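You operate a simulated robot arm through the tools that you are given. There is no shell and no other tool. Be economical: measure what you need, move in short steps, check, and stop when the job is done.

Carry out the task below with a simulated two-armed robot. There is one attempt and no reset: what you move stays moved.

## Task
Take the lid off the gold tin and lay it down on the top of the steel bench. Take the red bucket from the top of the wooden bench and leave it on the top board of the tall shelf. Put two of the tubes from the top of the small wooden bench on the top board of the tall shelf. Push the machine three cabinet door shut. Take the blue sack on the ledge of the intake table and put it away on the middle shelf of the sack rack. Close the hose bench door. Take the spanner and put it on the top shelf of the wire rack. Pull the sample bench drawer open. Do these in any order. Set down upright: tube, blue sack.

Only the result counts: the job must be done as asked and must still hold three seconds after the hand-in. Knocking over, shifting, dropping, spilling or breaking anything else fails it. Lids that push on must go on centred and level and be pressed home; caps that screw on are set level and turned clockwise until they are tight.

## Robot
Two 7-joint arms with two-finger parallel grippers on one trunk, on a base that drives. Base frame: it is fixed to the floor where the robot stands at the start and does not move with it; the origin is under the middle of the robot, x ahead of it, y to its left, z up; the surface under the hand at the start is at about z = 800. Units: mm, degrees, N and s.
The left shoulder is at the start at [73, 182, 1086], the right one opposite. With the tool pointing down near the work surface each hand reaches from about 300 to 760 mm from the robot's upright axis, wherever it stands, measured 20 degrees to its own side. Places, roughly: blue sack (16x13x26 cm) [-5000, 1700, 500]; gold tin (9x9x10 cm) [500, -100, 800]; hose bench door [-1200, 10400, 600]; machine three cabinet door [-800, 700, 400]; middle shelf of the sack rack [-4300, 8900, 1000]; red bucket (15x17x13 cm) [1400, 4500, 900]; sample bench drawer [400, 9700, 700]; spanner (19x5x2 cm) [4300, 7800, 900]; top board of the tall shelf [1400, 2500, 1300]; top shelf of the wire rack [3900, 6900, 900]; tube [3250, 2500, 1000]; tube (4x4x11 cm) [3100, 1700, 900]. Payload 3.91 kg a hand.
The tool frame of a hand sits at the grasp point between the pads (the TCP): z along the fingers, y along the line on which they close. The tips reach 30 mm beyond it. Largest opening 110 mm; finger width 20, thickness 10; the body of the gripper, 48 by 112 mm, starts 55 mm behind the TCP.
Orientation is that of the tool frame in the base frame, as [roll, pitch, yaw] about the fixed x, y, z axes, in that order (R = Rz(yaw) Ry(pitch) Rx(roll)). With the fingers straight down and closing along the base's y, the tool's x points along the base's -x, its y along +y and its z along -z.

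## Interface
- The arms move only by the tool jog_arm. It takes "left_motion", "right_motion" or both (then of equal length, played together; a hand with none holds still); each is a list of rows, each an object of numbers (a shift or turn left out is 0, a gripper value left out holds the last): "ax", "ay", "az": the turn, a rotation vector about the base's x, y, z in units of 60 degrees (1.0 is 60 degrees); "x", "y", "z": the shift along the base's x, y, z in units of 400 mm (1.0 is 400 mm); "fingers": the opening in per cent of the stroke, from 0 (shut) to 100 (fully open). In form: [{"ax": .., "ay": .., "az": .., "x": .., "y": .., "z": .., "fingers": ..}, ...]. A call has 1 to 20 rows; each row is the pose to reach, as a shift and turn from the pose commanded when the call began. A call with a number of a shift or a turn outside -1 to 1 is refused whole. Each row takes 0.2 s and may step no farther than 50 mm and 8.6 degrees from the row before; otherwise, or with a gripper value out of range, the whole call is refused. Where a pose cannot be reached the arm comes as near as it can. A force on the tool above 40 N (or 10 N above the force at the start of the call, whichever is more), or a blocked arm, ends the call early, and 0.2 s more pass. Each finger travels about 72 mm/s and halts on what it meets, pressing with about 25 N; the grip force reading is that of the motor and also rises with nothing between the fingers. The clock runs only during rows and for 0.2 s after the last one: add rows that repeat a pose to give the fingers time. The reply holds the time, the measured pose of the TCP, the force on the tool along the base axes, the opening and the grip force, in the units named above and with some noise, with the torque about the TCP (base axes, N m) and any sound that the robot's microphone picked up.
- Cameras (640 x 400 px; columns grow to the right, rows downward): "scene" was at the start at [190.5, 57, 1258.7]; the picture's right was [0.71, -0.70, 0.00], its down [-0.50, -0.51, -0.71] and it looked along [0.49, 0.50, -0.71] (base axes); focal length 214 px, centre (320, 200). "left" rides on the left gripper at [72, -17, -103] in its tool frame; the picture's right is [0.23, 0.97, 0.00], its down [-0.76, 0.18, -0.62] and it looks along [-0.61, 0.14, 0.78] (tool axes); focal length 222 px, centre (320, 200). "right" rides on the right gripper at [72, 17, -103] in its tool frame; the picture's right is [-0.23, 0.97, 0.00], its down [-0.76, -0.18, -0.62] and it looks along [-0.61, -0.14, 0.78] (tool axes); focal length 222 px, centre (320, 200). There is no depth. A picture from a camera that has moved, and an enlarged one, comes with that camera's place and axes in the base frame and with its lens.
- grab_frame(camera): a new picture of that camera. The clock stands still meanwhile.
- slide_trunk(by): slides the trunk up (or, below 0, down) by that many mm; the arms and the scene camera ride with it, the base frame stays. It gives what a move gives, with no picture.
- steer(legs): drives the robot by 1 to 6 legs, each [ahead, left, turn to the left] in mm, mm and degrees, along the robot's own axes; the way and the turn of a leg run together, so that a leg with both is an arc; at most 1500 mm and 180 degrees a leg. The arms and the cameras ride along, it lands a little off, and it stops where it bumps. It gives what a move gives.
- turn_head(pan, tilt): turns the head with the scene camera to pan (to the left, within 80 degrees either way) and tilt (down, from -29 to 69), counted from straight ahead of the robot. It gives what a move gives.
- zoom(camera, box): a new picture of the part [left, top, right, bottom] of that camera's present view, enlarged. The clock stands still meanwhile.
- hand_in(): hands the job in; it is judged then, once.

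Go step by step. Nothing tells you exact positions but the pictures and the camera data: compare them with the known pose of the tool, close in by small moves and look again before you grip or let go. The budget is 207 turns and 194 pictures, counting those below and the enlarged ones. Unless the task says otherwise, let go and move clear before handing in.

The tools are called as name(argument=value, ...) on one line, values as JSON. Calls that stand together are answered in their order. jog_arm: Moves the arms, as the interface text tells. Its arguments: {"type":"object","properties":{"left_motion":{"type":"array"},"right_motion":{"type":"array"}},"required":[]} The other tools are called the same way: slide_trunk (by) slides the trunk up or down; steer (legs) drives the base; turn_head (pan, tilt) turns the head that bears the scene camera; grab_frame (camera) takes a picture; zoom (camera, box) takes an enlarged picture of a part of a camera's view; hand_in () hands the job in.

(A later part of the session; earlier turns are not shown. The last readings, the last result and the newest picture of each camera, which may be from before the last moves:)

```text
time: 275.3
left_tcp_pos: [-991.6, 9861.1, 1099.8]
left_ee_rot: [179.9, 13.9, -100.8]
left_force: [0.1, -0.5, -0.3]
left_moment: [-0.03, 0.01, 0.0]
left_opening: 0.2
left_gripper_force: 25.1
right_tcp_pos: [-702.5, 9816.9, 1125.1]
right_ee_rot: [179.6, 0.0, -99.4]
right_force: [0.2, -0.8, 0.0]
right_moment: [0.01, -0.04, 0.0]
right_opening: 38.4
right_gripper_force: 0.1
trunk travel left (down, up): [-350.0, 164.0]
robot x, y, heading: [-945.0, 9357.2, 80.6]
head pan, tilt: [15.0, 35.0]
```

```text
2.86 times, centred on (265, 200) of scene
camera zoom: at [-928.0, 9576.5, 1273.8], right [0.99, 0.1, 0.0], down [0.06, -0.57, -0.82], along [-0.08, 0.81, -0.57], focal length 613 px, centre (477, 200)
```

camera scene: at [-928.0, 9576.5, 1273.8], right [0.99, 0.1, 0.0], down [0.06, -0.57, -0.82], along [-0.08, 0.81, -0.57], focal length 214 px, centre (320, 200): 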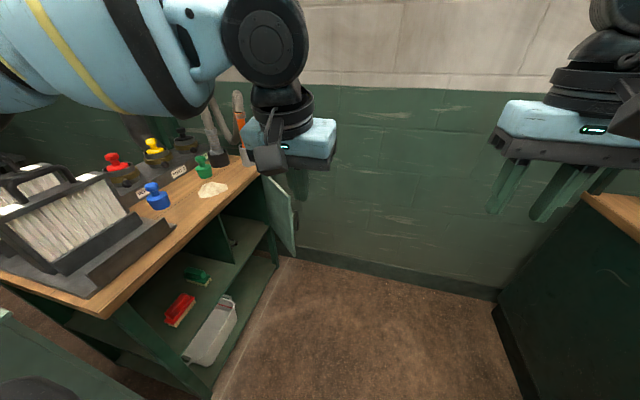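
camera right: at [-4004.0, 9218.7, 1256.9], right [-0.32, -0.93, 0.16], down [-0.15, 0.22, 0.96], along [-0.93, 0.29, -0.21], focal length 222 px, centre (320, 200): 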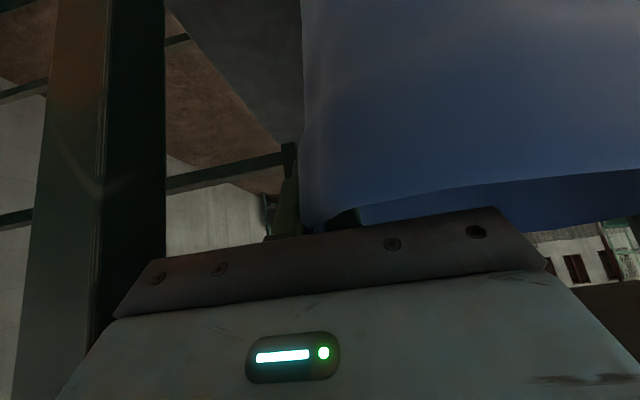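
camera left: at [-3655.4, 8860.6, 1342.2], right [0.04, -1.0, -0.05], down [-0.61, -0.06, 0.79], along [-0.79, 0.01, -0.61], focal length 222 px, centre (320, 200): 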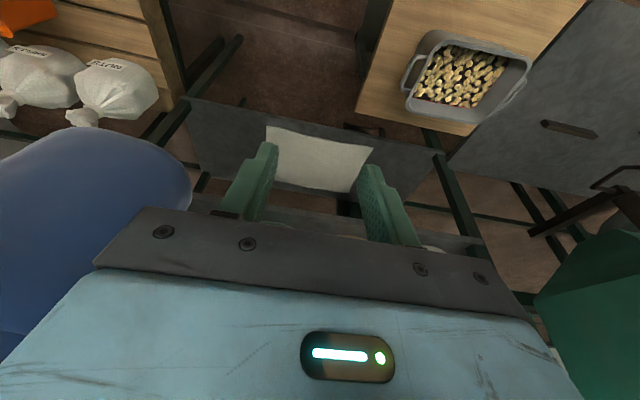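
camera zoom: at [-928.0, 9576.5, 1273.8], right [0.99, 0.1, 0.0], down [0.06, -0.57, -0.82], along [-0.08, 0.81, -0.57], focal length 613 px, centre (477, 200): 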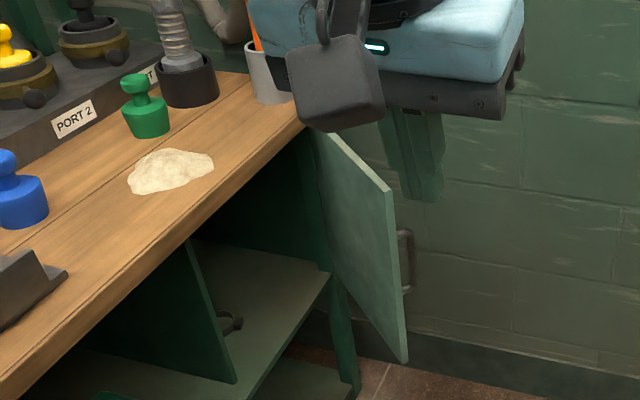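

Better triangulation: hinge near [-1330, 10545], free edge near [-1115, 10290], z 415–778, open about 50°. I'll place the robot at about [-900, 9850] facing 110° so the left hand can go behind the door's outer face and push it west.

steer(legs=[[480, 36, 0], [0, 0, 29.4]])

turn_head(pan=0, tilt=45)

grab_frame(camera="scene")

```text
time: 279.6
left_tcp_pos: [-1194.0, 10248.2, 1098.7]
left_ee_rot: [180.0, 13.8, -71.0]
left_force: [-0.1, 0.3, -0.4]
left_moment: [-0.02, -0.01, 0.0]
left_opening: 0.0
left_gripper_force: 25.2
right_tcp_pos: [-922.8, 10353.1, 1126.1]
right_ee_rot: [179.6, 0.0, -69.5]
right_force: [0.3, 0.1, 0.1]
right_moment: [0.0, -0.02, 0.0]
right_opening: 38.6
right_gripper_force: 0.1
trunk travel left (down, up): [-350.0, 164.0]
robot x, y, heading: [-902.9, 9837.9, 110.8]
head pan, tilt: [15.0, 35.0]
```

```text
time: 280.4
left_tcp_pos: [-1195.5, 10248.2, 1099.4]
left_ee_rot: [-180.0, 14.0, -71.0]
left_force: [-0.1, 0.7, 0.1]
left_moment: [0.0, -0.01, -0.01]
left_opening: 0.3
left_gripper_force: 25.0
right_tcp_pos: [-922.2, 10354.0, 1126.4]
right_ee_rot: [179.6, 0.0, -69.5]
right_force: [-0.2, 0.4, -0.3]
right_moment: [0.02, -0.02, 0.01]
right_opening: 38.3
right_gripper_force: 0.1
trunk travel left (down, up): [-350.0, 164.0]
robot x, y, heading: [-901.2, 9838.3, 110.6]
head pan, tilt: [0.0, 45.0]
```

```text
109 pictures are left
camera scene: at [-975.1, 10036.3, 1259.0], right [0.94, 0.35, 0.0], down [0.25, -0.66, -0.71], along [-0.25, 0.66, -0.71], focal length 214 px, centre (320, 200)
```

scene: 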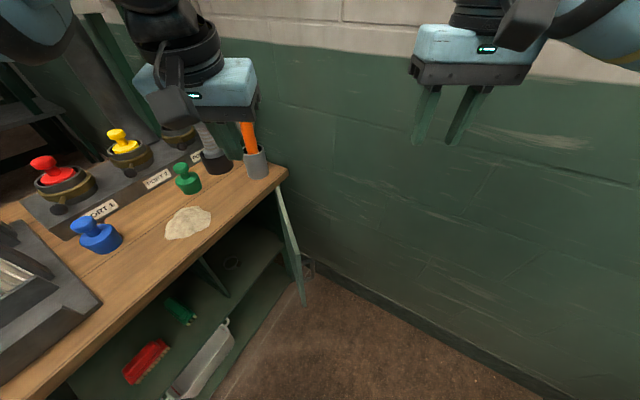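

The left hand can't cross inward, so I shift the robot 175 mm to its right, then bring the left hand (fingers shut) behind the door.

steer(legs=[[0, -175, 0]])

grab_frame(camera="scene")

```text
time: 282.5
left_tcp_pos: [-1029.8, 10309.0, 1100.2]
left_ee_rot: [-180.0, 14.0, -70.9]
left_force: [0.3, -0.1, -0.5]
left_moment: [0.02, 0.02, 0.0]
left_opening: 0.0
left_gripper_force: 24.9
right_tcp_pos: [-758.5, 10415.6, 1125.9]
right_ee_rot: [179.5, 0.0, -69.4]
right_force: [0.1, -0.3, 0.1]
right_moment: [0.02, 0.03, 0.01]
right_opening: 38.7
right_gripper_force: 0.0
trunk travel left (down, up): [-350.0, 164.0]
robot x, y, heading: [-739.0, 9902.0, 110.6]
head pan, tilt: [0.0, 45.0]
```

```text
108 pictures are left
camera scene: at [-811.9, 10097.8, 1258.9], right [0.94, 0.35, 0.0], down [0.25, -0.66, -0.71], along [-0.25, 0.66, -0.71], focal length 214 px, centre (320, 200)
```

scene: 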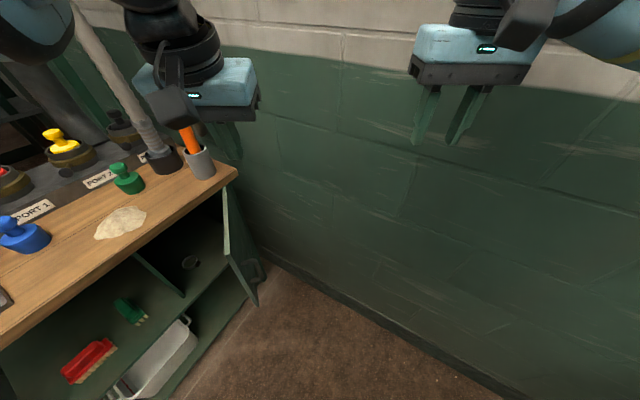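

Now lower the left hand behind the door's outer face, tilting it forward.

jog_arm(left_motion=[{"x": -0.03, "y": 0.1, "ax": 0.05, "ay": 0.02}, {"x": -0.07, "y": 0.2, "z": -0.03, "ax": 0.1, "ay": 0.04}, {"x": -0.11, "y": 0.225, "z": -0.13, "ax": 0.15, "ay": 0.06}, {"x": -0.11, "y": 0.225, "z": -0.24, "ax": 0.2, "ay": 0.08}, {"x": -0.11, "y": 0.225, "z": -0.35, "ax": 0.25, "ay": 0.095}, {"x": -0.11, "y": 0.225, "z": -0.46, "ax": 0.3, "ay": 0.112}, {"x": -0.11, "y": 0.225, "z": -0.57, "ax": 0.35, "ay": 0.13}, {"x": -0.11, "y": 0.225, "z": -0.68, "ax": 0.405, "ay": 0.152}, {"x": -0.11, "y": 0.225, "z": -0.79, "ax": 0.405, "ay": 0.152}, {"x": -0.11, "y": 0.225, "z": -0.9, "ax": 0.405, "ay": 0.152}, {"x": -0.11, "y": 0.225, "z": -1.0, "ax": 0.405, "ay": 0.152}])

grab_frame(camera="scene")

```text
time: 284.9
left_tcp_pos: [-1098.6, 10378.2, 722.6]
left_ee_rot: [179.3, 39.9, -71.4]
left_force: [-0.5, -0.4, -0.2]
left_moment: [-0.02, -0.01, 0.02]
left_opening: 0.0
left_gripper_force: 25.0
left hand out of reach, approached as far as the arm can: row 1, 2, 3, 10, 11
right_tcp_pos: [-759.3, 10414.6, 1125.8]
right_ee_rot: [179.6, 0.0, -69.4]
right_force: [-0.8, 0.1, -0.4]
right_moment: [-0.01, 0.0, 0.0]
right_opening: 38.5
right_gripper_force: 0.0
trunk travel left (down, up): [-350.0, 164.0]
robot x, y, heading: [-736.9, 9897.8, 110.7]
head pan, tilt: [0.0, 45.0]
```

```text
107 pictures are left
camera scene: at [-812.3, 10097.8, 1258.9], right [0.94, 0.35, 0.0], down [0.25, -0.66, -0.71], along [-0.25, 0.66, -0.71], focal length 214 px, centre (320, 200)
```

scene: 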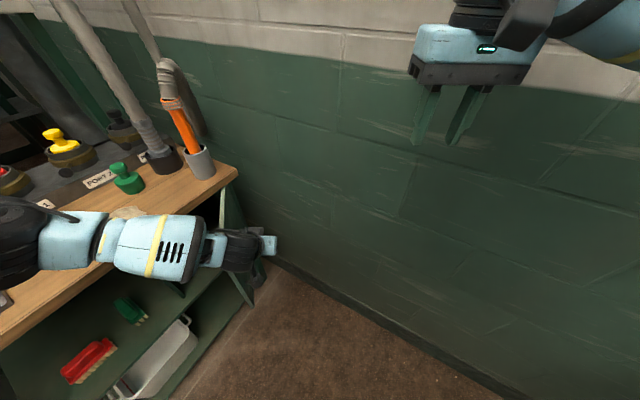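

The left forearm would sweep over the bench, so the right hand is better. I retract the left hand upward and reposition the robot facing 135°.

jog_arm(left_motion=[{"z": 0.1, "x": 0.02}, {"z": 0.2, "x": 0.04}, {"z": 0.31, "x": 0.05, "ax": -0.05, "ay": -0.02}, {"z": 0.42, "x": 0.06, "ax": -0.1, "ay": -0.04}, {"z": 0.53, "x": 0.06, "ax": -0.15, "ay": -0.06}, {"z": 0.64, "x": 0.06, "ax": -0.2, "ay": -0.08}, {"z": 0.75, "x": 0.06, "ax": -0.25, "ay": -0.1}, {"z": 0.86, "x": 0.05, "y": -0.03, "ax": -0.3, "ay": -0.12}, {"z": 0.96, "x": 0.05, "y": -0.08, "ax": -0.35, "ay": -0.13}, {"z": 1.0, "x": 0.04, "y": -0.17, "ax": -0.4, "ay": -0.15}, {"z": 1.0, "x": 0.03, "y": -0.28, "ax": -0.4, "ay": -0.15}, {"z": 1.0, "x": 0.02, "y": -0.38, "ax": -0.4, "ay": -0.15}])

steer(legs=[[-43, 295, 0], [0, 0, 24.3]])

grab_frame(camera="scene")

```text
time: 287.5
left_tcp_pos: [-1093.6, 10221.5, 1118.8]
left_ee_rot: [180.0, 14.2, -70.9]
left_force: [-0.3, 1.2, -0.2]
left_moment: [0.01, 0.0, 0.0]
left_opening: 0.1
left_gripper_force: 25.4
right_tcp_pos: [-760.3, 10414.4, 1127.4]
right_ee_rot: [179.6, 0.0, -69.6]
right_force: [-0.5, 0.0, 0.5]
right_moment: [0.01, -0.02, 0.01]
right_opening: 38.5
right_gripper_force: 0.1
trunk travel left (down, up): [-350.0, 164.0]
robot x, y, heading: [-739.7, 9900.1, 111.0]
head pan, tilt: [0.0, 45.0]
```

```text
time: 291.9
left_tcp_pos: [-1451.1, 9906.7, 1118.1]
left_ee_rot: [179.9, 14.2, -46.9]
left_force: [0.3, -0.6, -0.3]
left_moment: [0.02, 0.01, -0.01]
left_opening: 0.1
left_gripper_force: 25.8
right_tcp_pos: [-1223.7, 10217.3, 1127.4]
right_ee_rot: [179.6, 0.0, -45.4]
right_force: [-0.3, 0.2, -0.6]
right_moment: [0.01, 0.01, 0.0]
right_opening: 38.7
right_gripper_force: 0.0
trunk travel left (down, up): [-350.0, 164.0]
robot x, y, heading: [-994.4, 9755.2, 134.7]
head pan, tilt: [0.0, 45.0]
```

```text
106 pictures are left
camera scene: at [-1143.2, 9905.9, 1258.9], right [0.71, 0.7, 0.0], down [0.5, -0.5, -0.71], along [-0.5, 0.5, -0.71], focal length 214 px, centre (320, 200)
```

scene: 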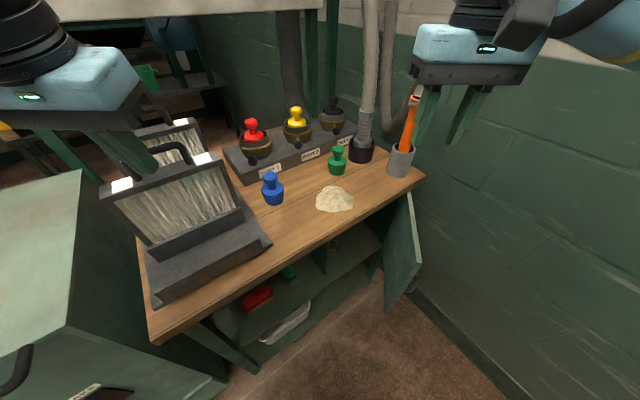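

From here the right hand is well placed: door free edge near [-1150, 10271]. I bring the right hand, closed, round to the outer (northeast) side and down.

jog_arm(right_motion=[{"x": 0.08, "y": 0.08, "fingers": 0}, {"x": 0.16, "y": 0.16}, {"x": 0.24, "y": 0.24}, {"x": 0.31, "y": 0.33, "z": -0.02, "ax": 0.03, "ay": 0.03}, {"x": 0.36, "y": 0.43, "z": -0.06, "ax": 0.08, "ay": 0.08}, {"x": 0.36, "y": 0.44, "z": -0.17, "ax": 0.13, "ay": 0.13}, {"x": 0.36, "y": 0.44, "z": -0.28, "ax": 0.18, "ay": 0.18}, {"x": 0.36, "y": 0.44, "z": -0.39, "ax": 0.23, "ay": 0.23}, {"x": 0.36, "y": 0.44, "z": -0.5, "ax": 0.28, "ay": 0.28}, {"x": 0.36, "y": 0.44, "z": -0.61, "ax": 0.33, "ay": 0.33}, {"x": 0.36, "y": 0.44, "z": -0.72, "ax": 0.38, "ay": 0.38}, {"x": 0.36, "y": 0.44, "z": -0.83, "ax": 0.43, "ay": 0.43}, {"x": 0.36, "y": 0.44, "z": -0.93, "ax": 0.47, "ay": 0.47}, {"x": 0.36, "y": 0.44, "z": -1.0, "ax": 0.47, "ay": 0.47}])

grab_frame(camera="scene")

```text
time: 294.9
left_tcp_pos: [-1450.8, 9906.8, 1118.2]
left_ee_rot: [-180.0, 14.2, -46.9]
left_force: [-0.5, -0.3, -0.8]
left_moment: [-0.02, 0.03, 0.01]
left_opening: 0.0
left_gripper_force: 24.6
right_tcp_pos: [-1079.2, 10395.4, 725.6]
right_ee_rot: [179.2, 40.0, -45.5]
right_force: [-0.8, 0.9, -0.2]
right_moment: [0.02, 0.01, -0.03]
right_opening: 0.1
right_gripper_force: 25.4
trunk travel left (down, up): [-350.0, 164.0]
robot x, y, heading: [-996.4, 9750.3, 134.6]
head pan, tilt: [0.0, 45.0]
```

```text
105 pictures are left
camera scene: at [-1143.2, 9906.2, 1258.9], right [0.71, 0.7, 0.0], down [0.5, -0.5, -0.71], along [-0.5, 0.5, -0.71], focal length 214 px, centre (320, 200)
```

scene: 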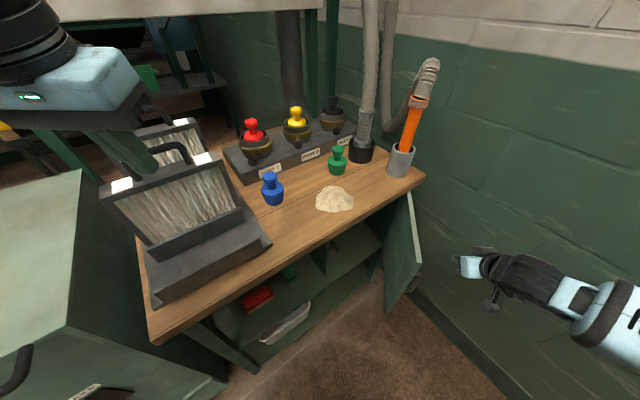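

Hand is on the outer side. I lower a bit and push along the closing arc.

jog_arm(right_motion=[{"z": -0.1}, {"z": -0.2}, {"x": -0.09, "y": -0.04, "z": -0.21}, {"x": -0.19, "y": -0.085, "z": -0.21}, {"x": -0.25, "y": -0.13, "z": -0.21}, {"x": -0.31, "y": -0.175, "z": -0.21}, {"x": -0.38, "y": -0.205, "z": -0.21}, {"x": -0.46, "y": -0.237, "z": -0.21}, {"x": -0.54, "y": -0.25, "z": -0.21}, {"x": -0.6, "y": -0.258, "z": -0.21}, {"x": -0.64, "y": -0.26, "z": -0.21}, {"x": -0.67, "y": -0.25, "z": -0.21}, {"x": -0.7, "y": -0.25, "z": -0.21}])

grab_frame(camera="scene")

```text
time: 296.4
left_tcp_pos: [-1451.2, 9905.6, 1119.0]
left_ee_rot: [-179.9, 14.2, -47.0]
left_force: [0.2, 1.1, -0.5]
left_moment: [-0.04, -0.06, 0.01]
left_opening: 0.0
left_gripper_force: 25.0
right_tcp_pos: [-1169.2, 10348.2, 641.1]
right_ee_rot: [177.8, 39.2, -46.0]
right_force: [12.5, -18.3, 20.1]
right_moment: [-0.42, 0.21, 0.6]
right_opening: 0.2
right_gripper_force: 25.0
right hand out of reach, approached as far as the arm can: row 5, 6, 7
trunk travel left (down, up): [-350.0, 164.0]
robot x, y, heading: [-993.9, 9755.8, 134.4]
head pan, tilt: [0.0, 45.0]
stopped in row 7 (right hand): the force on the tool passed its limit at 66 N (the readings are from after the stop); the commanded pose is now the measured one
```

```text
104 pictures are left
camera scene: at [-1142.8, 9905.4, 1259.0], right [0.71, 0.7, 0.0], down [0.5, -0.5, -0.71], along [-0.5, 0.5, -0.71], focal length 214 px, centre (320, 200)
```

scene: 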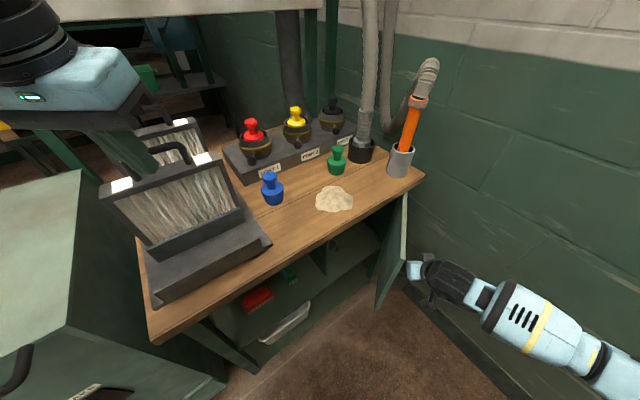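

The door is moving but the arm nears its inward limit. Turning the base left carries the hand along nearly the right arc, so I push by turning.

steer(legs=[[0, 0, 9]])

grab_frame(camera="scene")

```text
time: 297.2
left_tcp_pos: [-1453.4, 9897.0, 1119.3]
left_ee_rot: [180.0, 14.2, -45.8]
left_force: [0.1, 0.2, -0.2]
left_moment: [0.02, 0.01, -0.02]
left_opening: 0.0
left_gripper_force: 25.6
right_tcp_pos: [-1181.9, 10344.0, 639.7]
right_ee_rot: [177.9, 39.0, -44.7]
right_force: [-0.1, -0.2, -0.5]
right_moment: [0.0, 0.02, -0.02]
right_opening: 0.1
right_gripper_force: 24.8
trunk travel left (down, up): [-350.0, 164.0]
robot x, y, heading: [-994.7, 9752.4, 135.8]
head pan, tilt: [0.0, 45.0]
stopped in leg 1: the force on the tool passed its limit at 46 N (the readings are from after the stop); the commanded pose is now the measured one
```

```text
103 pictures are left
camera scene: at [-1145.9, 9902.5, 1258.9], right [0.7, 0.72, 0.0], down [0.51, -0.49, -0.71], along [-0.51, 0.49, -0.71], focal length 214 px, centre (320, 200)
```

scene: 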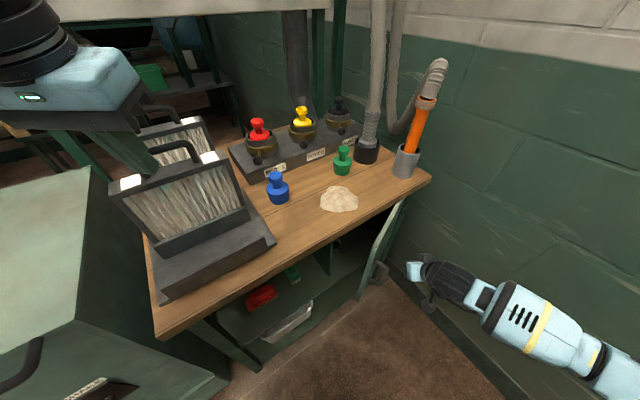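

The door swung a good way further on its own. I keep turning in small steps.

steer(legs=[[0, 0, 12]])

grab_frame(camera="scene")

```text
time: 298.4
left_tcp_pos: [-1473.3, 9799.1, 1118.6]
left_ee_rot: [180.0, 14.3, -33.9]
left_force: [-0.2, 0.6, 0.1]
left_moment: [0.01, 0.0, -0.01]
left_opening: 0.0
left_gripper_force: 25.2
right_tcp_pos: [-1298.1, 10293.5, 638.6]
right_ee_rot: [177.9, 39.0, -32.8]
right_force: [-0.3, -0.5, -0.3]
right_moment: [0.0, 0.03, 0.02]
right_opening: 0.0
right_gripper_force: 24.7
trunk travel left (down, up): [-350.0, 164.0]
robot x, y, heading: [-991.1, 9757.6, 147.8]
head pan, tilt: [0.0, 45.0]
```

```text
102 pictures are left
camera scene: at [-1173.0, 9868.0, 1258.9], right [0.53, 0.85, 0.0], down [0.6, -0.38, -0.71], along [-0.6, 0.38, -0.71], focal length 214 px, centre (320, 200)
```

scene: 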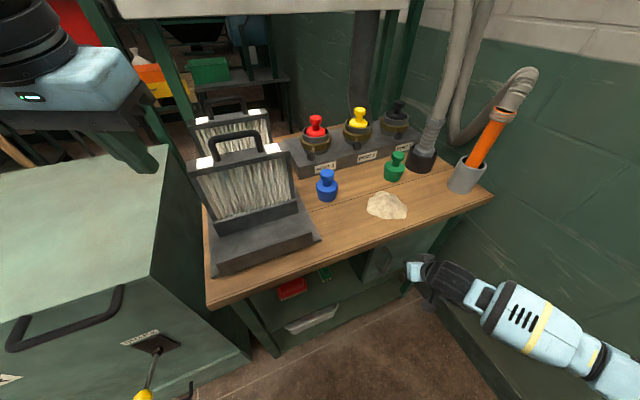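

Nearly shut. I zoom on it.

zoom(camera="scene", box=[330, 180, 470, 320])

```text
2.86 times, centred on (400, 250) of scene
camera zoom: at [-1173.0, 9868.0, 1258.9], right [0.53, 0.85, 0.0], down [0.6, -0.38, -0.71], along [-0.6, 0.38, -0.71], focal length 613 px, centre (91, 57)
```

zoom: 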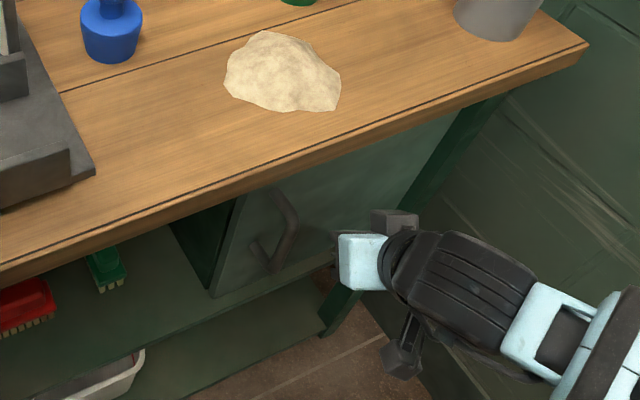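

Almost there; a few more degrees.

steer(legs=[[0, 0, 6]])

zoom(camera="scene", box=[330, 180, 470, 320])

```text
time: 299.3
left_tcp_pos: [-1474.5, 9750.7, 1119.2]
left_ee_rot: [179.9, 14.1, -27.9]
left_force: [0.0, 0.8, 0.0]
left_moment: [0.03, -0.01, -0.03]
left_opening: 0.0
left_gripper_force: 25.4
right_tcp_pos: [-1351.3, 10262.6, 637.9]
right_ee_rot: [178.1, 39.0, -26.9]
right_force: [2.3, 12.6, -0.7]
right_moment: [-0.02, 0.0, 0.2]
right_opening: 0.1
right_gripper_force: 25.5
trunk travel left (down, up): [-350.0, 164.0]
robot x, y, heading: [-994.4, 9751.0, 153.7]
head pan, tilt: [0.0, 45.0]
```

```text
2.86 times, centred on (400, 250) of scene
camera zoom: at [-1183.8, 9849.8, 1258.9], right [0.44, 0.9, 0.0], down [0.63, -0.31, -0.71], along [-0.63, 0.31, -0.71], focal length 613 px, centre (91, 57)
```

zoom: 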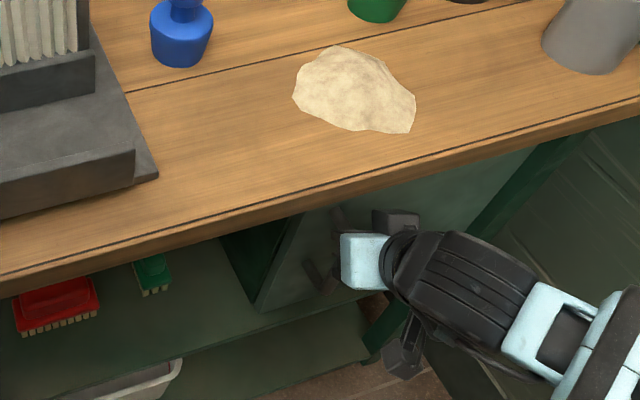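

The hand is against the handle; driving slightly ahead pushes it west and north, closing the rest.

steer(legs=[[30, 0, 0]])

zoom(camera="scene", box=[330, 180, 470, 320])

```text
time: 300.1
left_tcp_pos: [-1481.4, 9754.0, 1119.4]
left_ee_rot: [179.9, 14.3, -28.2]
left_force: [-0.4, 0.0, 0.0]
left_moment: [0.01, -0.01, 0.02]
left_opening: 0.0
left_gripper_force: 24.4
right_tcp_pos: [-1355.1, 10262.9, 640.2]
right_ee_rot: [178.2, 38.7, -26.8]
right_force: [20.1, -6.9, 19.0]
right_moment: [-0.06, 0.15, 0.12]
right_opening: 0.0
right_gripper_force: 24.9
trunk travel left (down, up): [-350.0, 164.0]
robot x, y, heading: [-1001.1, 9758.6, 153.5]
head pan, tilt: [0.0, 45.0]
stopped in leg 1: the force on the tool passed its limit at 71 N (the readings are from after the stop); the commanded pose is now the measured one
```

```text
2.86 times, centred on (400, 250) of scene
camera zoom: at [-1189.2, 9851.9, 1259.4], right [0.45, 0.9, 0.0], down [0.63, -0.31, -0.71], along [-0.63, 0.32, -0.71], focal length 613 px, centre (91, 57)
```

zoom: 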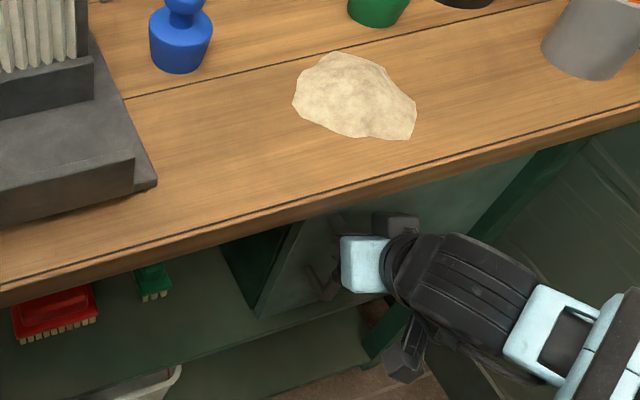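

It resisted firmly, probably closed. I back off and inspect.

steer(legs=[[-120, 0, 0], [-100, -150, -20]])

turn_head(pan=10, tilt=35)

grab_frame(camera="scene")

zoom(camera="scene", box=[240, 120, 440, 300])

```text
time: 302.9
left_tcp_pos: [-1182.0, 9923.9, 1119.6]
left_ee_rot: [-179.9, 14.3, -47.6]
left_force: [-0.3, 0.5, -0.4]
left_moment: [-0.01, 0.01, 0.02]
left_opening: 0.0
left_gripper_force: 25.4
right_tcp_pos: [-893.9, 10362.5, 638.2]
right_ee_rot: [178.3, 38.7, -46.3]
right_force: [0.3, -0.3, 0.0]
right_moment: [0.01, 0.03, -0.03]
right_opening: 0.0
right_gripper_force: 24.9
trunk travel left (down, up): [-350.0, 164.0]
robot x, y, heading: [-729.5, 9769.7, 134.2]
head pan, tilt: [0.0, 45.0]
```

```text
time: 303.6
left_tcp_pos: [-1182.3, 9924.5, 1117.7]
left_ee_rot: [180.0, 14.3, -47.6]
left_force: [0.1, 0.1, -0.4]
left_moment: [0.05, -0.02, 0.0]
left_opening: 0.1
left_gripper_force: 25.1
right_tcp_pos: [-894.6, 10362.5, 636.5]
right_ee_rot: [178.2, 38.5, -46.2]
right_force: [-0.6, -0.1, -0.1]
right_moment: [0.05, 0.01, -0.01]
right_opening: 0.0
right_gripper_force: 24.9
trunk travel left (down, up): [-350.0, 164.0]
robot x, y, heading: [-730.3, 9769.0, 134.1]
head pan, tilt: [10.0, 35.0]
```

```text
98 pictures are left
camera scene: at [-889.5, 9914.0, 1273.7], right [0.59, 0.81, 0.0], down [0.47, -0.34, -0.82], along [-0.66, 0.48, -0.57], focal length 214 px, centre (320, 200)
```

scene: 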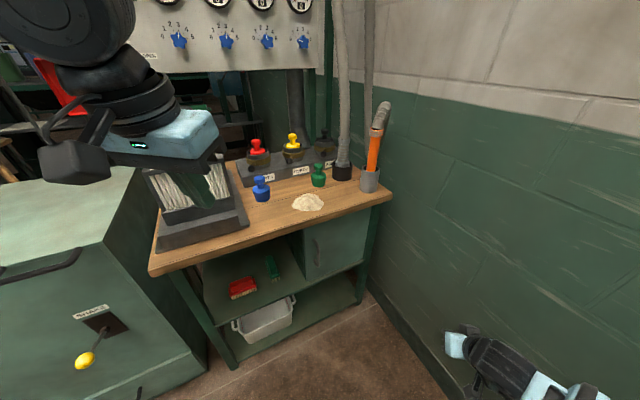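

```text
2.22 times, centred on (340, 210) of scene
camera zoom: at [-889.5, 9914.0, 1273.7], right [0.59, 0.81, 0.0], down [0.47, -0.34, -0.82], along [-0.66, 0.48, -0.57], focal length 477 px, centre (276, 178)
```

zoom: 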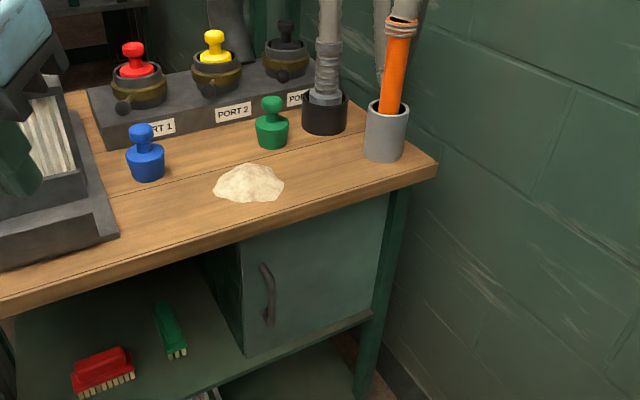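

The hose bench door is shut. I bring the right hand back up and turn east to look at the sample bench.

jog_arm(right_motion=[{"z": 0.11, "ax": -0.04, "ay": -0.04}, {"z": 0.22, "ax": -0.08, "ay": -0.08}, {"z": 0.33, "ax": -0.13, "ay": -0.13}, {"z": 0.44, "ax": -0.18, "ay": -0.18}, {"z": 0.55, "ax": -0.23, "ay": -0.23}, {"z": 0.66, "ax": -0.28, "ay": -0.28}, {"z": 0.77, "ax": -0.33, "ay": -0.33}, {"z": 0.88, "ax": -0.38, "ay": -0.38}, {"z": 0.97, "x": -0.03, "y": -0.05, "ax": -0.43, "ay": -0.43}, {"z": 1.0, "x": -0.07, "y": -0.13, "ax": -0.455, "ay": -0.455}, {"z": 1.0, "x": -0.14, "y": -0.2, "ax": -0.455, "ay": -0.455}, {"z": 1.0, "x": -0.2, "y": -0.28, "ax": -0.455, "ay": -0.455}])

steer(legs=[[0, 0, -144]])

turn_head(pan=0, tilt=25)

grab_frame(camera="scene")

```text
time: 306.2
left_tcp_pos: [-1182.9, 9923.8, 1119.0]
left_ee_rot: [179.9, 14.2, -47.4]
left_force: [0.3, 0.0, -0.6]
left_moment: [0.0, 0.0, -0.04]
left_opening: 0.2
left_gripper_force: 24.8
right_tcp_pos: [-973.8, 10246.9, 1037.8]
right_ee_rot: [179.0, 0.0, -46.0]
right_force: [0.8, -0.4, 0.1]
right_moment: [0.04, 0.0, -0.02]
right_opening: 0.0
right_gripper_force: 24.9
trunk travel left (down, up): [-350.0, 164.0]
robot x, y, heading: [-727.6, 9765.8, 134.1]
head pan, tilt: [10.0, 35.0]
```

```text
time: 312.5
left_tcp_pos: [-271.9, 9920.6, 1118.4]
left_ee_rot: [179.9, 14.3, 169.8]
left_force: [0.7, 0.5, -0.4]
left_moment: [-0.01, -0.02, 0.02]
left_opening: 0.0
left_gripper_force: 25.2
right_tcp_pos: [-241.6, 9535.1, 1037.0]
right_ee_rot: [179.0, -0.2, 171.4]
right_force: [-0.5, -0.3, 0.3]
right_moment: [0.03, 0.01, -0.02]
right_opening: 0.1
right_gripper_force: 24.8
trunk travel left (down, up): [-350.0, 164.0]
robot x, y, heading: [-725.8, 9772.2, -8.6]
head pan, tilt: [10.0, 35.0]
```

```text
time: 313.2
left_tcp_pos: [-271.8, 9920.5, 1118.8]
left_ee_rot: [-179.9, 14.3, 169.8]
left_force: [0.5, -0.4, 0.0]
left_moment: [0.0, 0.01, 0.03]
left_opening: 0.3
left_gripper_force: 24.8
right_tcp_pos: [-242.1, 9534.7, 1035.1]
right_ee_rot: [178.9, 0.0, 171.4]
right_force: [0.6, 0.0, 0.3]
right_moment: [-0.01, -0.02, -0.03]
right_opening: 0.0
right_gripper_force: 25.3
trunk travel left (down, up): [-350.0, 164.0]
robot x, y, heading: [-726.4, 9769.8, -8.2]
head pan, tilt: [0.0, 25.0]
```

```text
96 pictures are left
camera scene: at [-504.6, 9734.7, 1289.5], right [-0.15, -0.99, 0.0], down [-0.42, 0.06, -0.91], along [0.9, -0.13, -0.42], focal length 214 px, centre (320, 200)
```

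scene: 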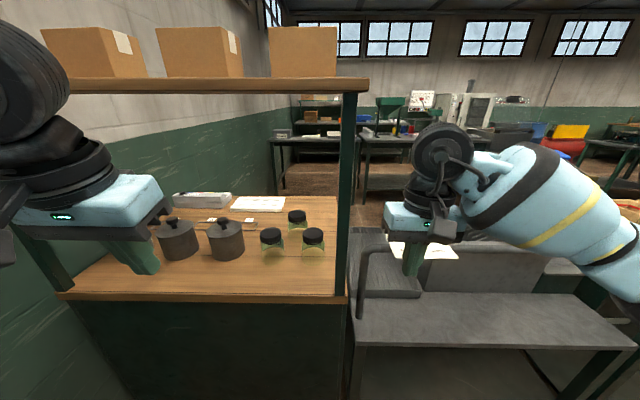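

The sample bench's drawer must be on its east side. I'll drive back south, around the sorting tables, to the aisle east of them.

steer(legs=[[0, 0, -87], [1500, 0, 0], [1500, 0, 0], [250, 0, 0], [0, 0, 95]])

grab_frame(camera="scene")

```text
time: 336.8
left_tcp_pos: [-651.4, 6762.9, 1118.6]
left_ee_rot: [-180.0, 14.3, 177.4]
left_force: [0.5, 0.4, -0.3]
left_moment: [0.01, -0.03, -0.04]
left_opening: 0.0
left_gripper_force: 24.9
right_tcp_pos: [-569.0, 6385.6, 1037.7]
right_ee_rot: [179.1, -0.3, 179.1]
right_force: [-0.5, -0.3, 0.3]
right_moment: [-0.02, 0.03, 0.04]
right_opening: 0.0
right_gripper_force: 24.8
trunk travel left (down, up): [-350.0, 164.0]
robot x, y, heading: [-1082.5, 6553.5, -0.6]
head pan, tilt: [0.0, 25.0]
```

```text
95 pictures are left
camera scene: at [-857.4, 6547.3, 1289.5], right [-0.01, -1.0, 0.0], down [-0.42, 0.01, -0.91], along [0.91, -0.01, -0.42], focal length 214 px, centre (320, 200)
```

scene: 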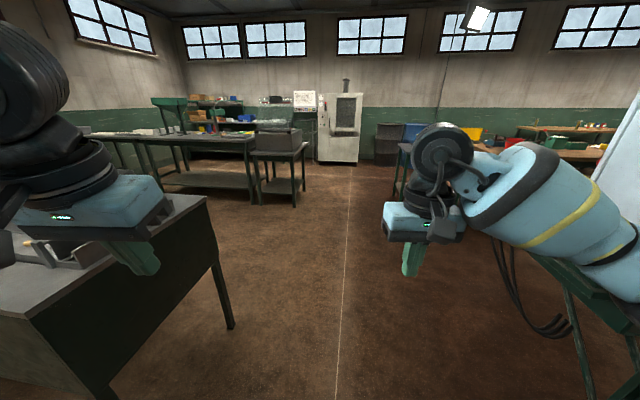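

I continue east and then turn north into the aisle east of the sorting tables.

steer(legs=[[1500, 0, 0], [200, 0, 0], [0, 0, 80], [1500, 0, 0]])

turn_head(pan=20, tilt=20)

grab_frame(camera="scene")

```text
time: 355.7
left_tcp_pos: [791.6, 8440.8, 1118.4]
left_ee_rot: [180.0, 14.1, -103.5]
left_force: [1.2, -0.6, -0.3]
left_moment: [-0.01, 0.01, 0.0]
left_opening: 0.1
left_gripper_force: 24.7
right_tcp_pos: [1177.7, 8448.0, 1036.3]
right_ee_rot: [179.0, 0.0, -102.0]
right_force: [0.4, 0.1, 0.1]
right_moment: [-0.01, -0.01, 0.01]
right_opening: 0.2
right_gripper_force: 24.6
trunk travel left (down, up): [-350.0, 164.0]
robot x, y, heading: [921.5, 7976.8, 78.1]
head pan, tilt: [0.0, 25.0]
```

```text
time: 356.6
left_tcp_pos: [792.6, 8440.9, 1118.9]
left_ee_rot: [179.9, 14.4, -103.6]
left_force: [0.0, 0.7, 0.2]
left_moment: [-0.03, -0.01, 0.0]
left_opening: 0.0
left_gripper_force: 24.8
right_tcp_pos: [1178.1, 8447.3, 1037.6]
right_ee_rot: [179.0, 0.1, -102.0]
right_force: [0.0, -0.4, 0.1]
right_moment: [0.01, 0.0, 0.01]
right_opening: 0.0
right_gripper_force: 25.0
trunk travel left (down, up): [-350.0, 164.0]
robot x, y, heading: [916.8, 7978.6, 77.9]
head pan, tilt: [20.0, 20.0]
```

```text
94 pictures are left
camera scene: at [932.6, 8196.4, 1297.6], right [0.99, 0.14, 0.0], down [0.05, -0.34, -0.94], along [-0.13, 0.93, -0.34], focal length 214 px, centre (320, 200)
```

scene: 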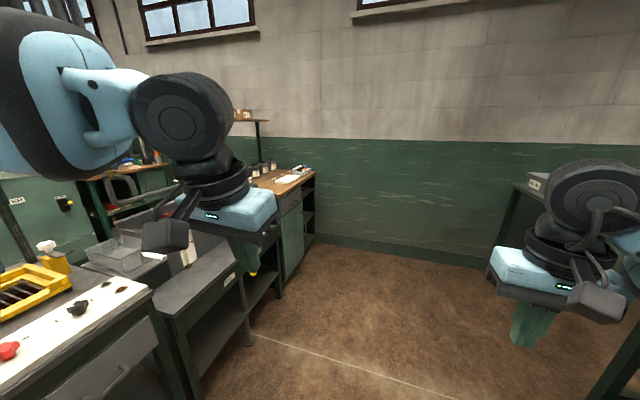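

The sample bench's front with its drawer faces this aisle. I drive up and face it.

steer(legs=[[1480, 60, 0], [0, 0, 92]])

turn_head(pan=0, tilt=35)

grab_frame(camera="scene")

```text
time: 367.8
left_tcp_pos: [699.5, 9257.9, 1118.4]
left_ee_rot: [180.0, 14.3, -8.5]
left_force: [-0.2, 0.1, 0.4]
left_moment: [0.03, -0.04, 0.02]
left_opening: 0.0
left_gripper_force: 25.5
right_tcp_pos: [659.2, 9641.4, 1035.6]
right_ee_rot: [179.0, 0.0, -6.9]
right_force: [-0.1, -0.1, 0.0]
right_moment: [-0.01, 0.01, 0.01]
right_opening: 0.0
right_gripper_force: 24.9
trunk travel left (down, up): [-350.0, 164.0]
robot x, y, heading: [1149.6, 9421.1, 173.1]
head pan, tilt: [20.0, 20.0]
```

```text
time: 368.6
left_tcp_pos: [699.9, 9257.0, 1118.5]
left_ee_rot: [-180.0, 14.3, -8.5]
left_force: [0.2, -0.1, 0.0]
left_moment: [-0.01, -0.01, -0.02]
left_opening: 0.0
left_gripper_force: 24.6
right_tcp_pos: [657.2, 9642.0, 1036.0]
right_ee_rot: [179.0, 0.1, -6.8]
right_force: [0.3, 0.1, 0.5]
right_moment: [0.02, -0.01, 0.01]
right_opening: 0.3
right_gripper_force: 24.7
trunk travel left (down, up): [-350.0, 164.0]
robot x, y, heading: [1153.9, 9423.9, 173.2]
head pan, tilt: [0.0, 35.0]
```

```text
93 pictures are left
camera scene: at [934.4, 9448.8, 1273.8], right [0.12, 0.99, 0.0], down [0.57, -0.07, -0.82], along [-0.81, 0.1, -0.57], focal length 214 px, centre (320, 200)
```

scene: 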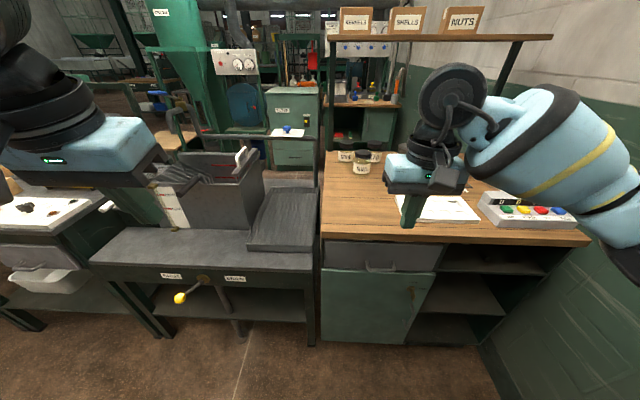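

The drawer is under the wooden top, left part. I zoom to see its handle.

zoom(camera="scene", box=[310, 210, 470, 310])

```text
4.00 times, centred on (390, 260) of scene
camera zoom: at [934.4, 9448.8, 1273.8], right [0.12, 0.99, 0.0], down [0.57, -0.07, -0.82], along [-0.81, 0.1, -0.57], focal length 858 px, centre (40, -40)
```

zoom: 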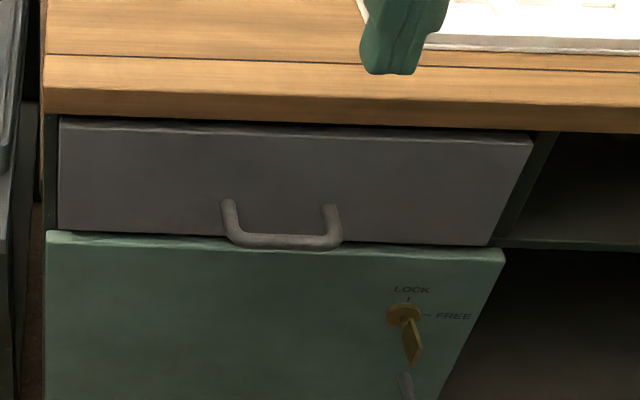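

I take the right wrist view to triangulate the handle.

grab_frame(camera="right")

```text
91 pictures are left
camera right: at [728.4, 9618.0, 1140.1], right [-0.34, -0.94, 0.02], down [-0.73, 0.28, 0.62], along [-0.59, 0.2, -0.78], focal length 222 px, centre (320, 200)
```

right: 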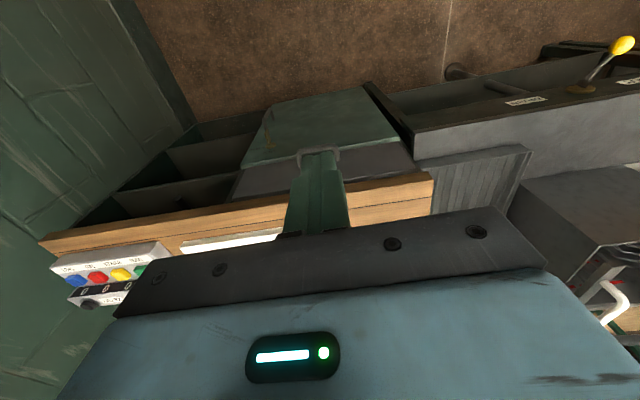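

The handle bar is about at [513, 9698, 672], horizontal. I'll roll the right gripper so the fingers close vertically and approach it slanting down; first, lower and start turning the hand.

jog_arm(right_motion=[{"az": 0.125, "x": 0.01, "y": 0.015, "z": -0.1, "fingers": 60}, {"az": 0.25, "x": 0.02, "y": 0.03, "z": -0.2}, {"az": 0.375, "x": 0.03, "y": 0.045, "z": -0.3}, {"az": 0.5, "x": 0.04, "y": 0.06, "z": -0.4}, {"az": 0.625, "x": 0.05, "y": 0.08, "z": -0.5}, {"az": 0.75, "x": 0.06, "y": 0.1, "z": -0.59}])

```text
time: 370.1
left_tcp_pos: [700.0, 9258.0, 1118.4]
left_ee_rot: [180.0, 14.3, -8.4]
left_force: [-0.1, 1.2, 0.2]
left_moment: [0.01, -0.01, 0.01]
left_opening: 0.1
left_gripper_force: 25.1
right_tcp_pos: [682.5, 9680.4, 800.5]
right_ee_rot: [179.0, 0.0, 38.2]
right_force: [0.0, -0.3, 0.1]
right_moment: [-0.02, -0.03, -0.03]
right_opening: 65.7
right_gripper_force: 0.1
trunk travel left (down, up): [-350.0, 164.0]
robot x, y, heading: [1149.8, 9424.8, 173.2]
head pan, tilt: [0.0, 35.0]
```

Now the second half: tilt and complete the roll, coming near the handle.

jog_arm(right_motion=[{"ax": 0.055, "ay": 0.099, "az": 0.075, "z": -0.018}, {"ax": 0.111, "ay": 0.199, "az": 0.151, "z": -0.036}, {"ax": 0.166, "ay": 0.298, "az": 0.227, "z": -0.054}, {"ax": 0.222, "ay": 0.397, "az": 0.302, "x": -0.02, "z": -0.072}, {"ax": 0.277, "ay": 0.497, "az": 0.378, "x": -0.05, "z": -0.09}, {"ax": 0.333, "ay": 0.596, "az": 0.453, "x": -0.08, "y": 0.01, "z": -0.11}, {"ax": 0.388, "ay": 0.695, "az": 0.529, "x": -0.11, "y": 0.014, "z": -0.13}, {"ax": 0.444, "ay": 0.795, "az": 0.604, "x": -0.15, "y": 0.018, "z": -0.15}, {"ax": 0.499, "ay": 0.894, "az": 0.68, "x": -0.18, "y": 0.018, "z": -0.1625}])

grab_frame(camera="scene")

grab_frame(camera="right")

```text
time: 372.1
left_tcp_pos: [699.6, 9257.0, 1117.7]
left_ee_rot: [-180.0, 14.4, -8.5]
left_force: [0.0, -0.3, 0.5]
left_moment: [-0.02, -0.02, 0.0]
left_opening: 0.0
left_gripper_force: 25.1
right_tcp_pos: [584.2, 9642.8, 769.5]
right_ee_rot: [-122.4, -1.0, 81.5]
right_force: [-0.6, 0.5, -1.5]
right_moment: [0.0, 0.01, 0.03]
right_opening: 66.0
right_gripper_force: 0.0
right hand out of reach, approached as far as the arm can: row 8, 9
trunk travel left (down, up): [-350.0, 164.0]
robot x, y, heading: [1148.7, 9424.7, 172.9]
head pan, tilt: [0.0, 35.0]
```

```text
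90 pictures are left
camera scene: at [933.9, 9448.7, 1273.6], right [0.12, 0.99, 0.0], down [0.57, -0.07, -0.82], along [-0.81, 0.1, -0.57], focal length 214 px, centre (320, 200)
```

scene: 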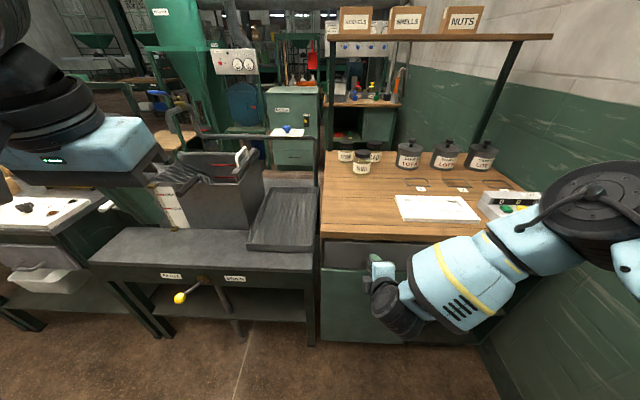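

```text
89 pictures are left
camera right: at [689.9, 9699.2, 812.2], right [0.49, -0.29, -0.82], down [0.31, -0.82, 0.47], along [-0.82, -0.49, -0.31], focal length 222 px, centre (320, 200)
```

right: 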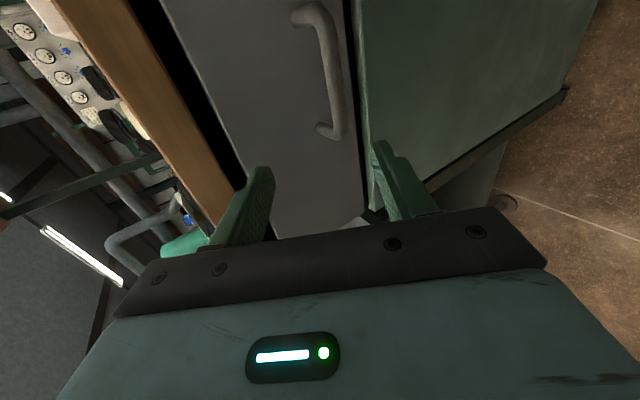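

The view is excellent: the bar lies about [547, 9688, 720]. I shift the base 48 mm right so the hand lines up, then lower the hand in front of the bar.

steer(legs=[[0, -48, 0]])

jog_arm(right_motion=[{"z": -0.04}, {"z": -0.08}, {"x": 0.01, "z": -0.1}])

grab_frame(camera="right")

```text
time: 373.1
left_tcp_pos: [704.1, 9304.4, 1119.7]
left_ee_rot: [-179.9, 14.3, -8.7]
left_force: [-0.6, -0.5, -0.6]
left_moment: [0.01, 0.02, 0.0]
left_opening: 0.0
left_gripper_force: 24.9
right_tcp_pos: [590.5, 9689.6, 770.6]
right_ee_rot: [-122.6, -1.0, 81.5]
right_force: [0.8, 0.6, -0.6]
right_moment: [0.0, -0.01, -0.01]
right_opening: 65.9
right_gripper_force: 0.1
trunk travel left (down, up): [-350.0, 164.0]
robot x, y, heading: [1156.1, 9469.8, 173.1]
head pan, tilt: [0.0, 35.0]
```

```text
time: 373.9
left_tcp_pos: [704.1, 9303.8, 1118.5]
left_ee_rot: [180.0, 14.3, -8.5]
left_force: [-0.3, -0.3, -0.6]
left_moment: [0.0, 0.01, 0.0]
left_opening: 0.2
left_gripper_force: 25.4
right_tcp_pos: [589.9, 9676.5, 737.2]
right_ee_rot: [-123.1, -1.2, 81.1]
right_force: [-0.1, -0.6, -0.1]
right_moment: [-0.02, 0.01, -0.03]
right_opening: 65.8
right_gripper_force: 0.2
right hand out of reach, approached as far as the arm can: row 1, 2, 3
trunk travel left (down, up): [-350.0, 164.0]
robot x, y, heading: [1160.3, 9469.2, 173.7]
head pan, tilt: [0.0, 35.0]
```

```text
88 pictures are left
camera right: at [695.3, 9731.9, 780.6], right [0.49, -0.29, -0.82], down [0.3, -0.83, 0.47], along [-0.82, -0.48, -0.32], focal length 222 px, centre (320, 200)
```

right: 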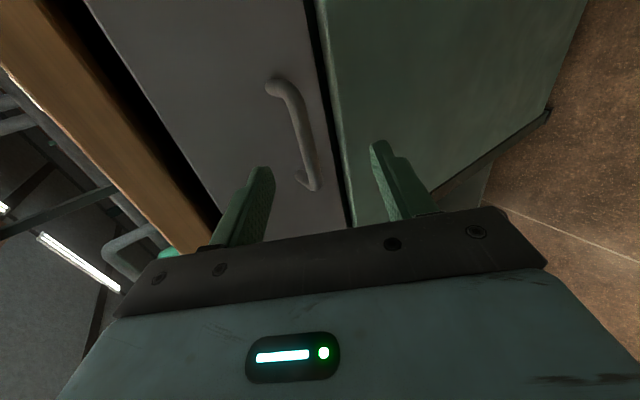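

The bar sits between the fingers in the picture. I drive the base 40 mm ahead and 14 mm right to bring the pads onto it.

steer(legs=[[40, -16, 0]])

grab_frame(camera="right")

```text
time: 374.9
left_tcp_pos: [668.5, 9324.5, 1118.0]
left_ee_rot: [180.0, 14.1, -8.5]
left_force: [0.1, 0.7, 0.1]
left_moment: [-0.03, 0.01, -0.01]
left_opening: 0.1
left_gripper_force: 24.6
right_tcp_pos: [558.0, 9693.1, 737.3]
right_ee_rot: [-123.1, -1.1, 81.2]
right_force: [0.1, -0.7, 0.2]
right_moment: [-0.01, 0.02, -0.02]
right_opening: 66.3
right_gripper_force: 0.1
trunk travel left (down, up): [-350.0, 164.0]
robot x, y, heading: [1120.2, 9491.2, 173.1]
head pan, tilt: [0.0, 35.0]
stopped in leg 1: the force on the tool passed its limit at 93 N (the readings are from after the stop); the commanded pose is now the measured one
```

```text
87 pictures are left
camera right: at [662.4, 9749.8, 781.0], right [0.49, -0.29, -0.82], down [0.3, -0.83, 0.48], along [-0.81, -0.48, -0.32], focal length 222 px, centre (320, 200)
```

right: 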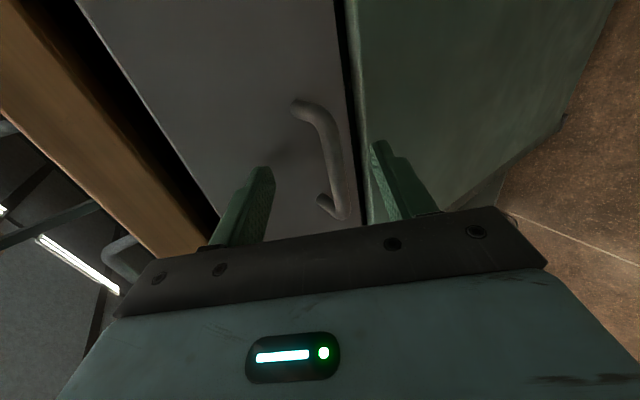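

The upper fingertip touched the drawer face. I narrow the fingers, lower via the trunk by 18 mm, and check.

jog_arm(right_motion=[{"fingers": 36}, {"fingers": 36}])

slide_trunk(by=-16)

steer(legs=[[10, 0, 0]])

grab_frame(camera="right")

```text
time: 375.6
left_tcp_pos: [667.2, 9324.8, 1118.3]
left_ee_rot: [180.0, 14.2, -8.4]
left_force: [-0.3, 0.8, 0.3]
left_moment: [0.01, 0.01, 0.02]
left_opening: 0.0
left_gripper_force: 25.4
right_tcp_pos: [558.2, 9692.3, 737.3]
right_ee_rot: [-123.1, -1.0, 81.3]
right_force: [0.0, 0.1, 0.4]
right_moment: [0.01, -0.01, 0.02]
right_opening: 39.7
right_gripper_force: 0.1
trunk travel left (down, up): [-350.0, 164.0]
robot x, y, heading: [1120.6, 9491.6, 173.3]
head pan, tilt: [0.0, 35.0]
```

```text
time: 376.2
left_tcp_pos: [668.5, 9324.1, 1103.0]
left_ee_rot: [179.9, 14.2, -8.6]
left_force: [0.0, -0.7, 0.0]
left_moment: [0.01, 0.01, 0.02]
left_opening: 0.0
left_gripper_force: 25.6
right_tcp_pos: [556.6, 9693.2, 721.0]
right_ee_rot: [-123.1, -1.1, 81.2]
right_force: [-0.4, -0.3, 1.1]
right_moment: [0.0, -0.02, 0.04]
right_opening: 39.6
right_gripper_force: 0.1
trunk travel left (down, up): [-334.0, 180.0]
robot x, y, heading: [1120.0, 9489.5, 172.9]
head pan, tilt: [0.0, 35.0]
```

```text
time: 377.1
left_tcp_pos: [658.4, 9326.7, 1101.2]
left_ee_rot: [180.0, 14.1, -8.6]
left_force: [0.0, -0.6, -0.3]
left_moment: [0.02, 0.02, 0.03]
left_opening: 0.0
left_gripper_force: 25.4
right_tcp_pos: [548.3, 9693.4, 720.8]
right_ee_rot: [-123.2, -1.1, 81.2]
right_force: [0.0, 0.6, 0.1]
right_moment: [0.02, 0.02, 0.02]
right_opening: 39.6
right_gripper_force: 0.0
trunk travel left (down, up): [-334.0, 180.0]
robot x, y, heading: [1106.8, 9487.5, 173.0]
head pan, tilt: [0.0, 35.0]
stopped in leg 1: the force on the tool passed its limit at 44 N (the readings are from after the stop); the commanded pose is now the measured one
```

```text
86 pictures are left
camera right: at [654.2, 9750.1, 765.7], right [0.5, -0.29, -0.82], down [0.3, -0.83, 0.48], along [-0.81, -0.48, -0.32], focal length 222 px, centre (320, 200)
```

right: 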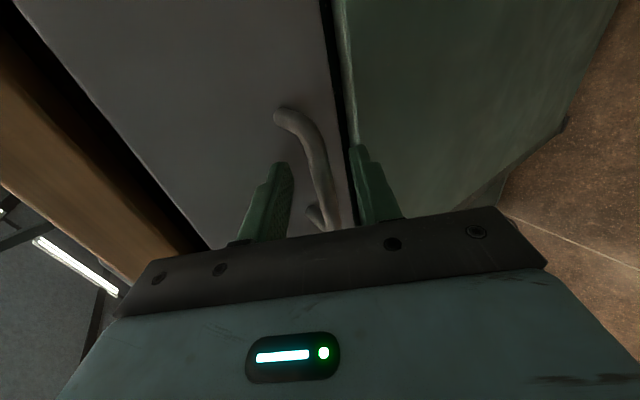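

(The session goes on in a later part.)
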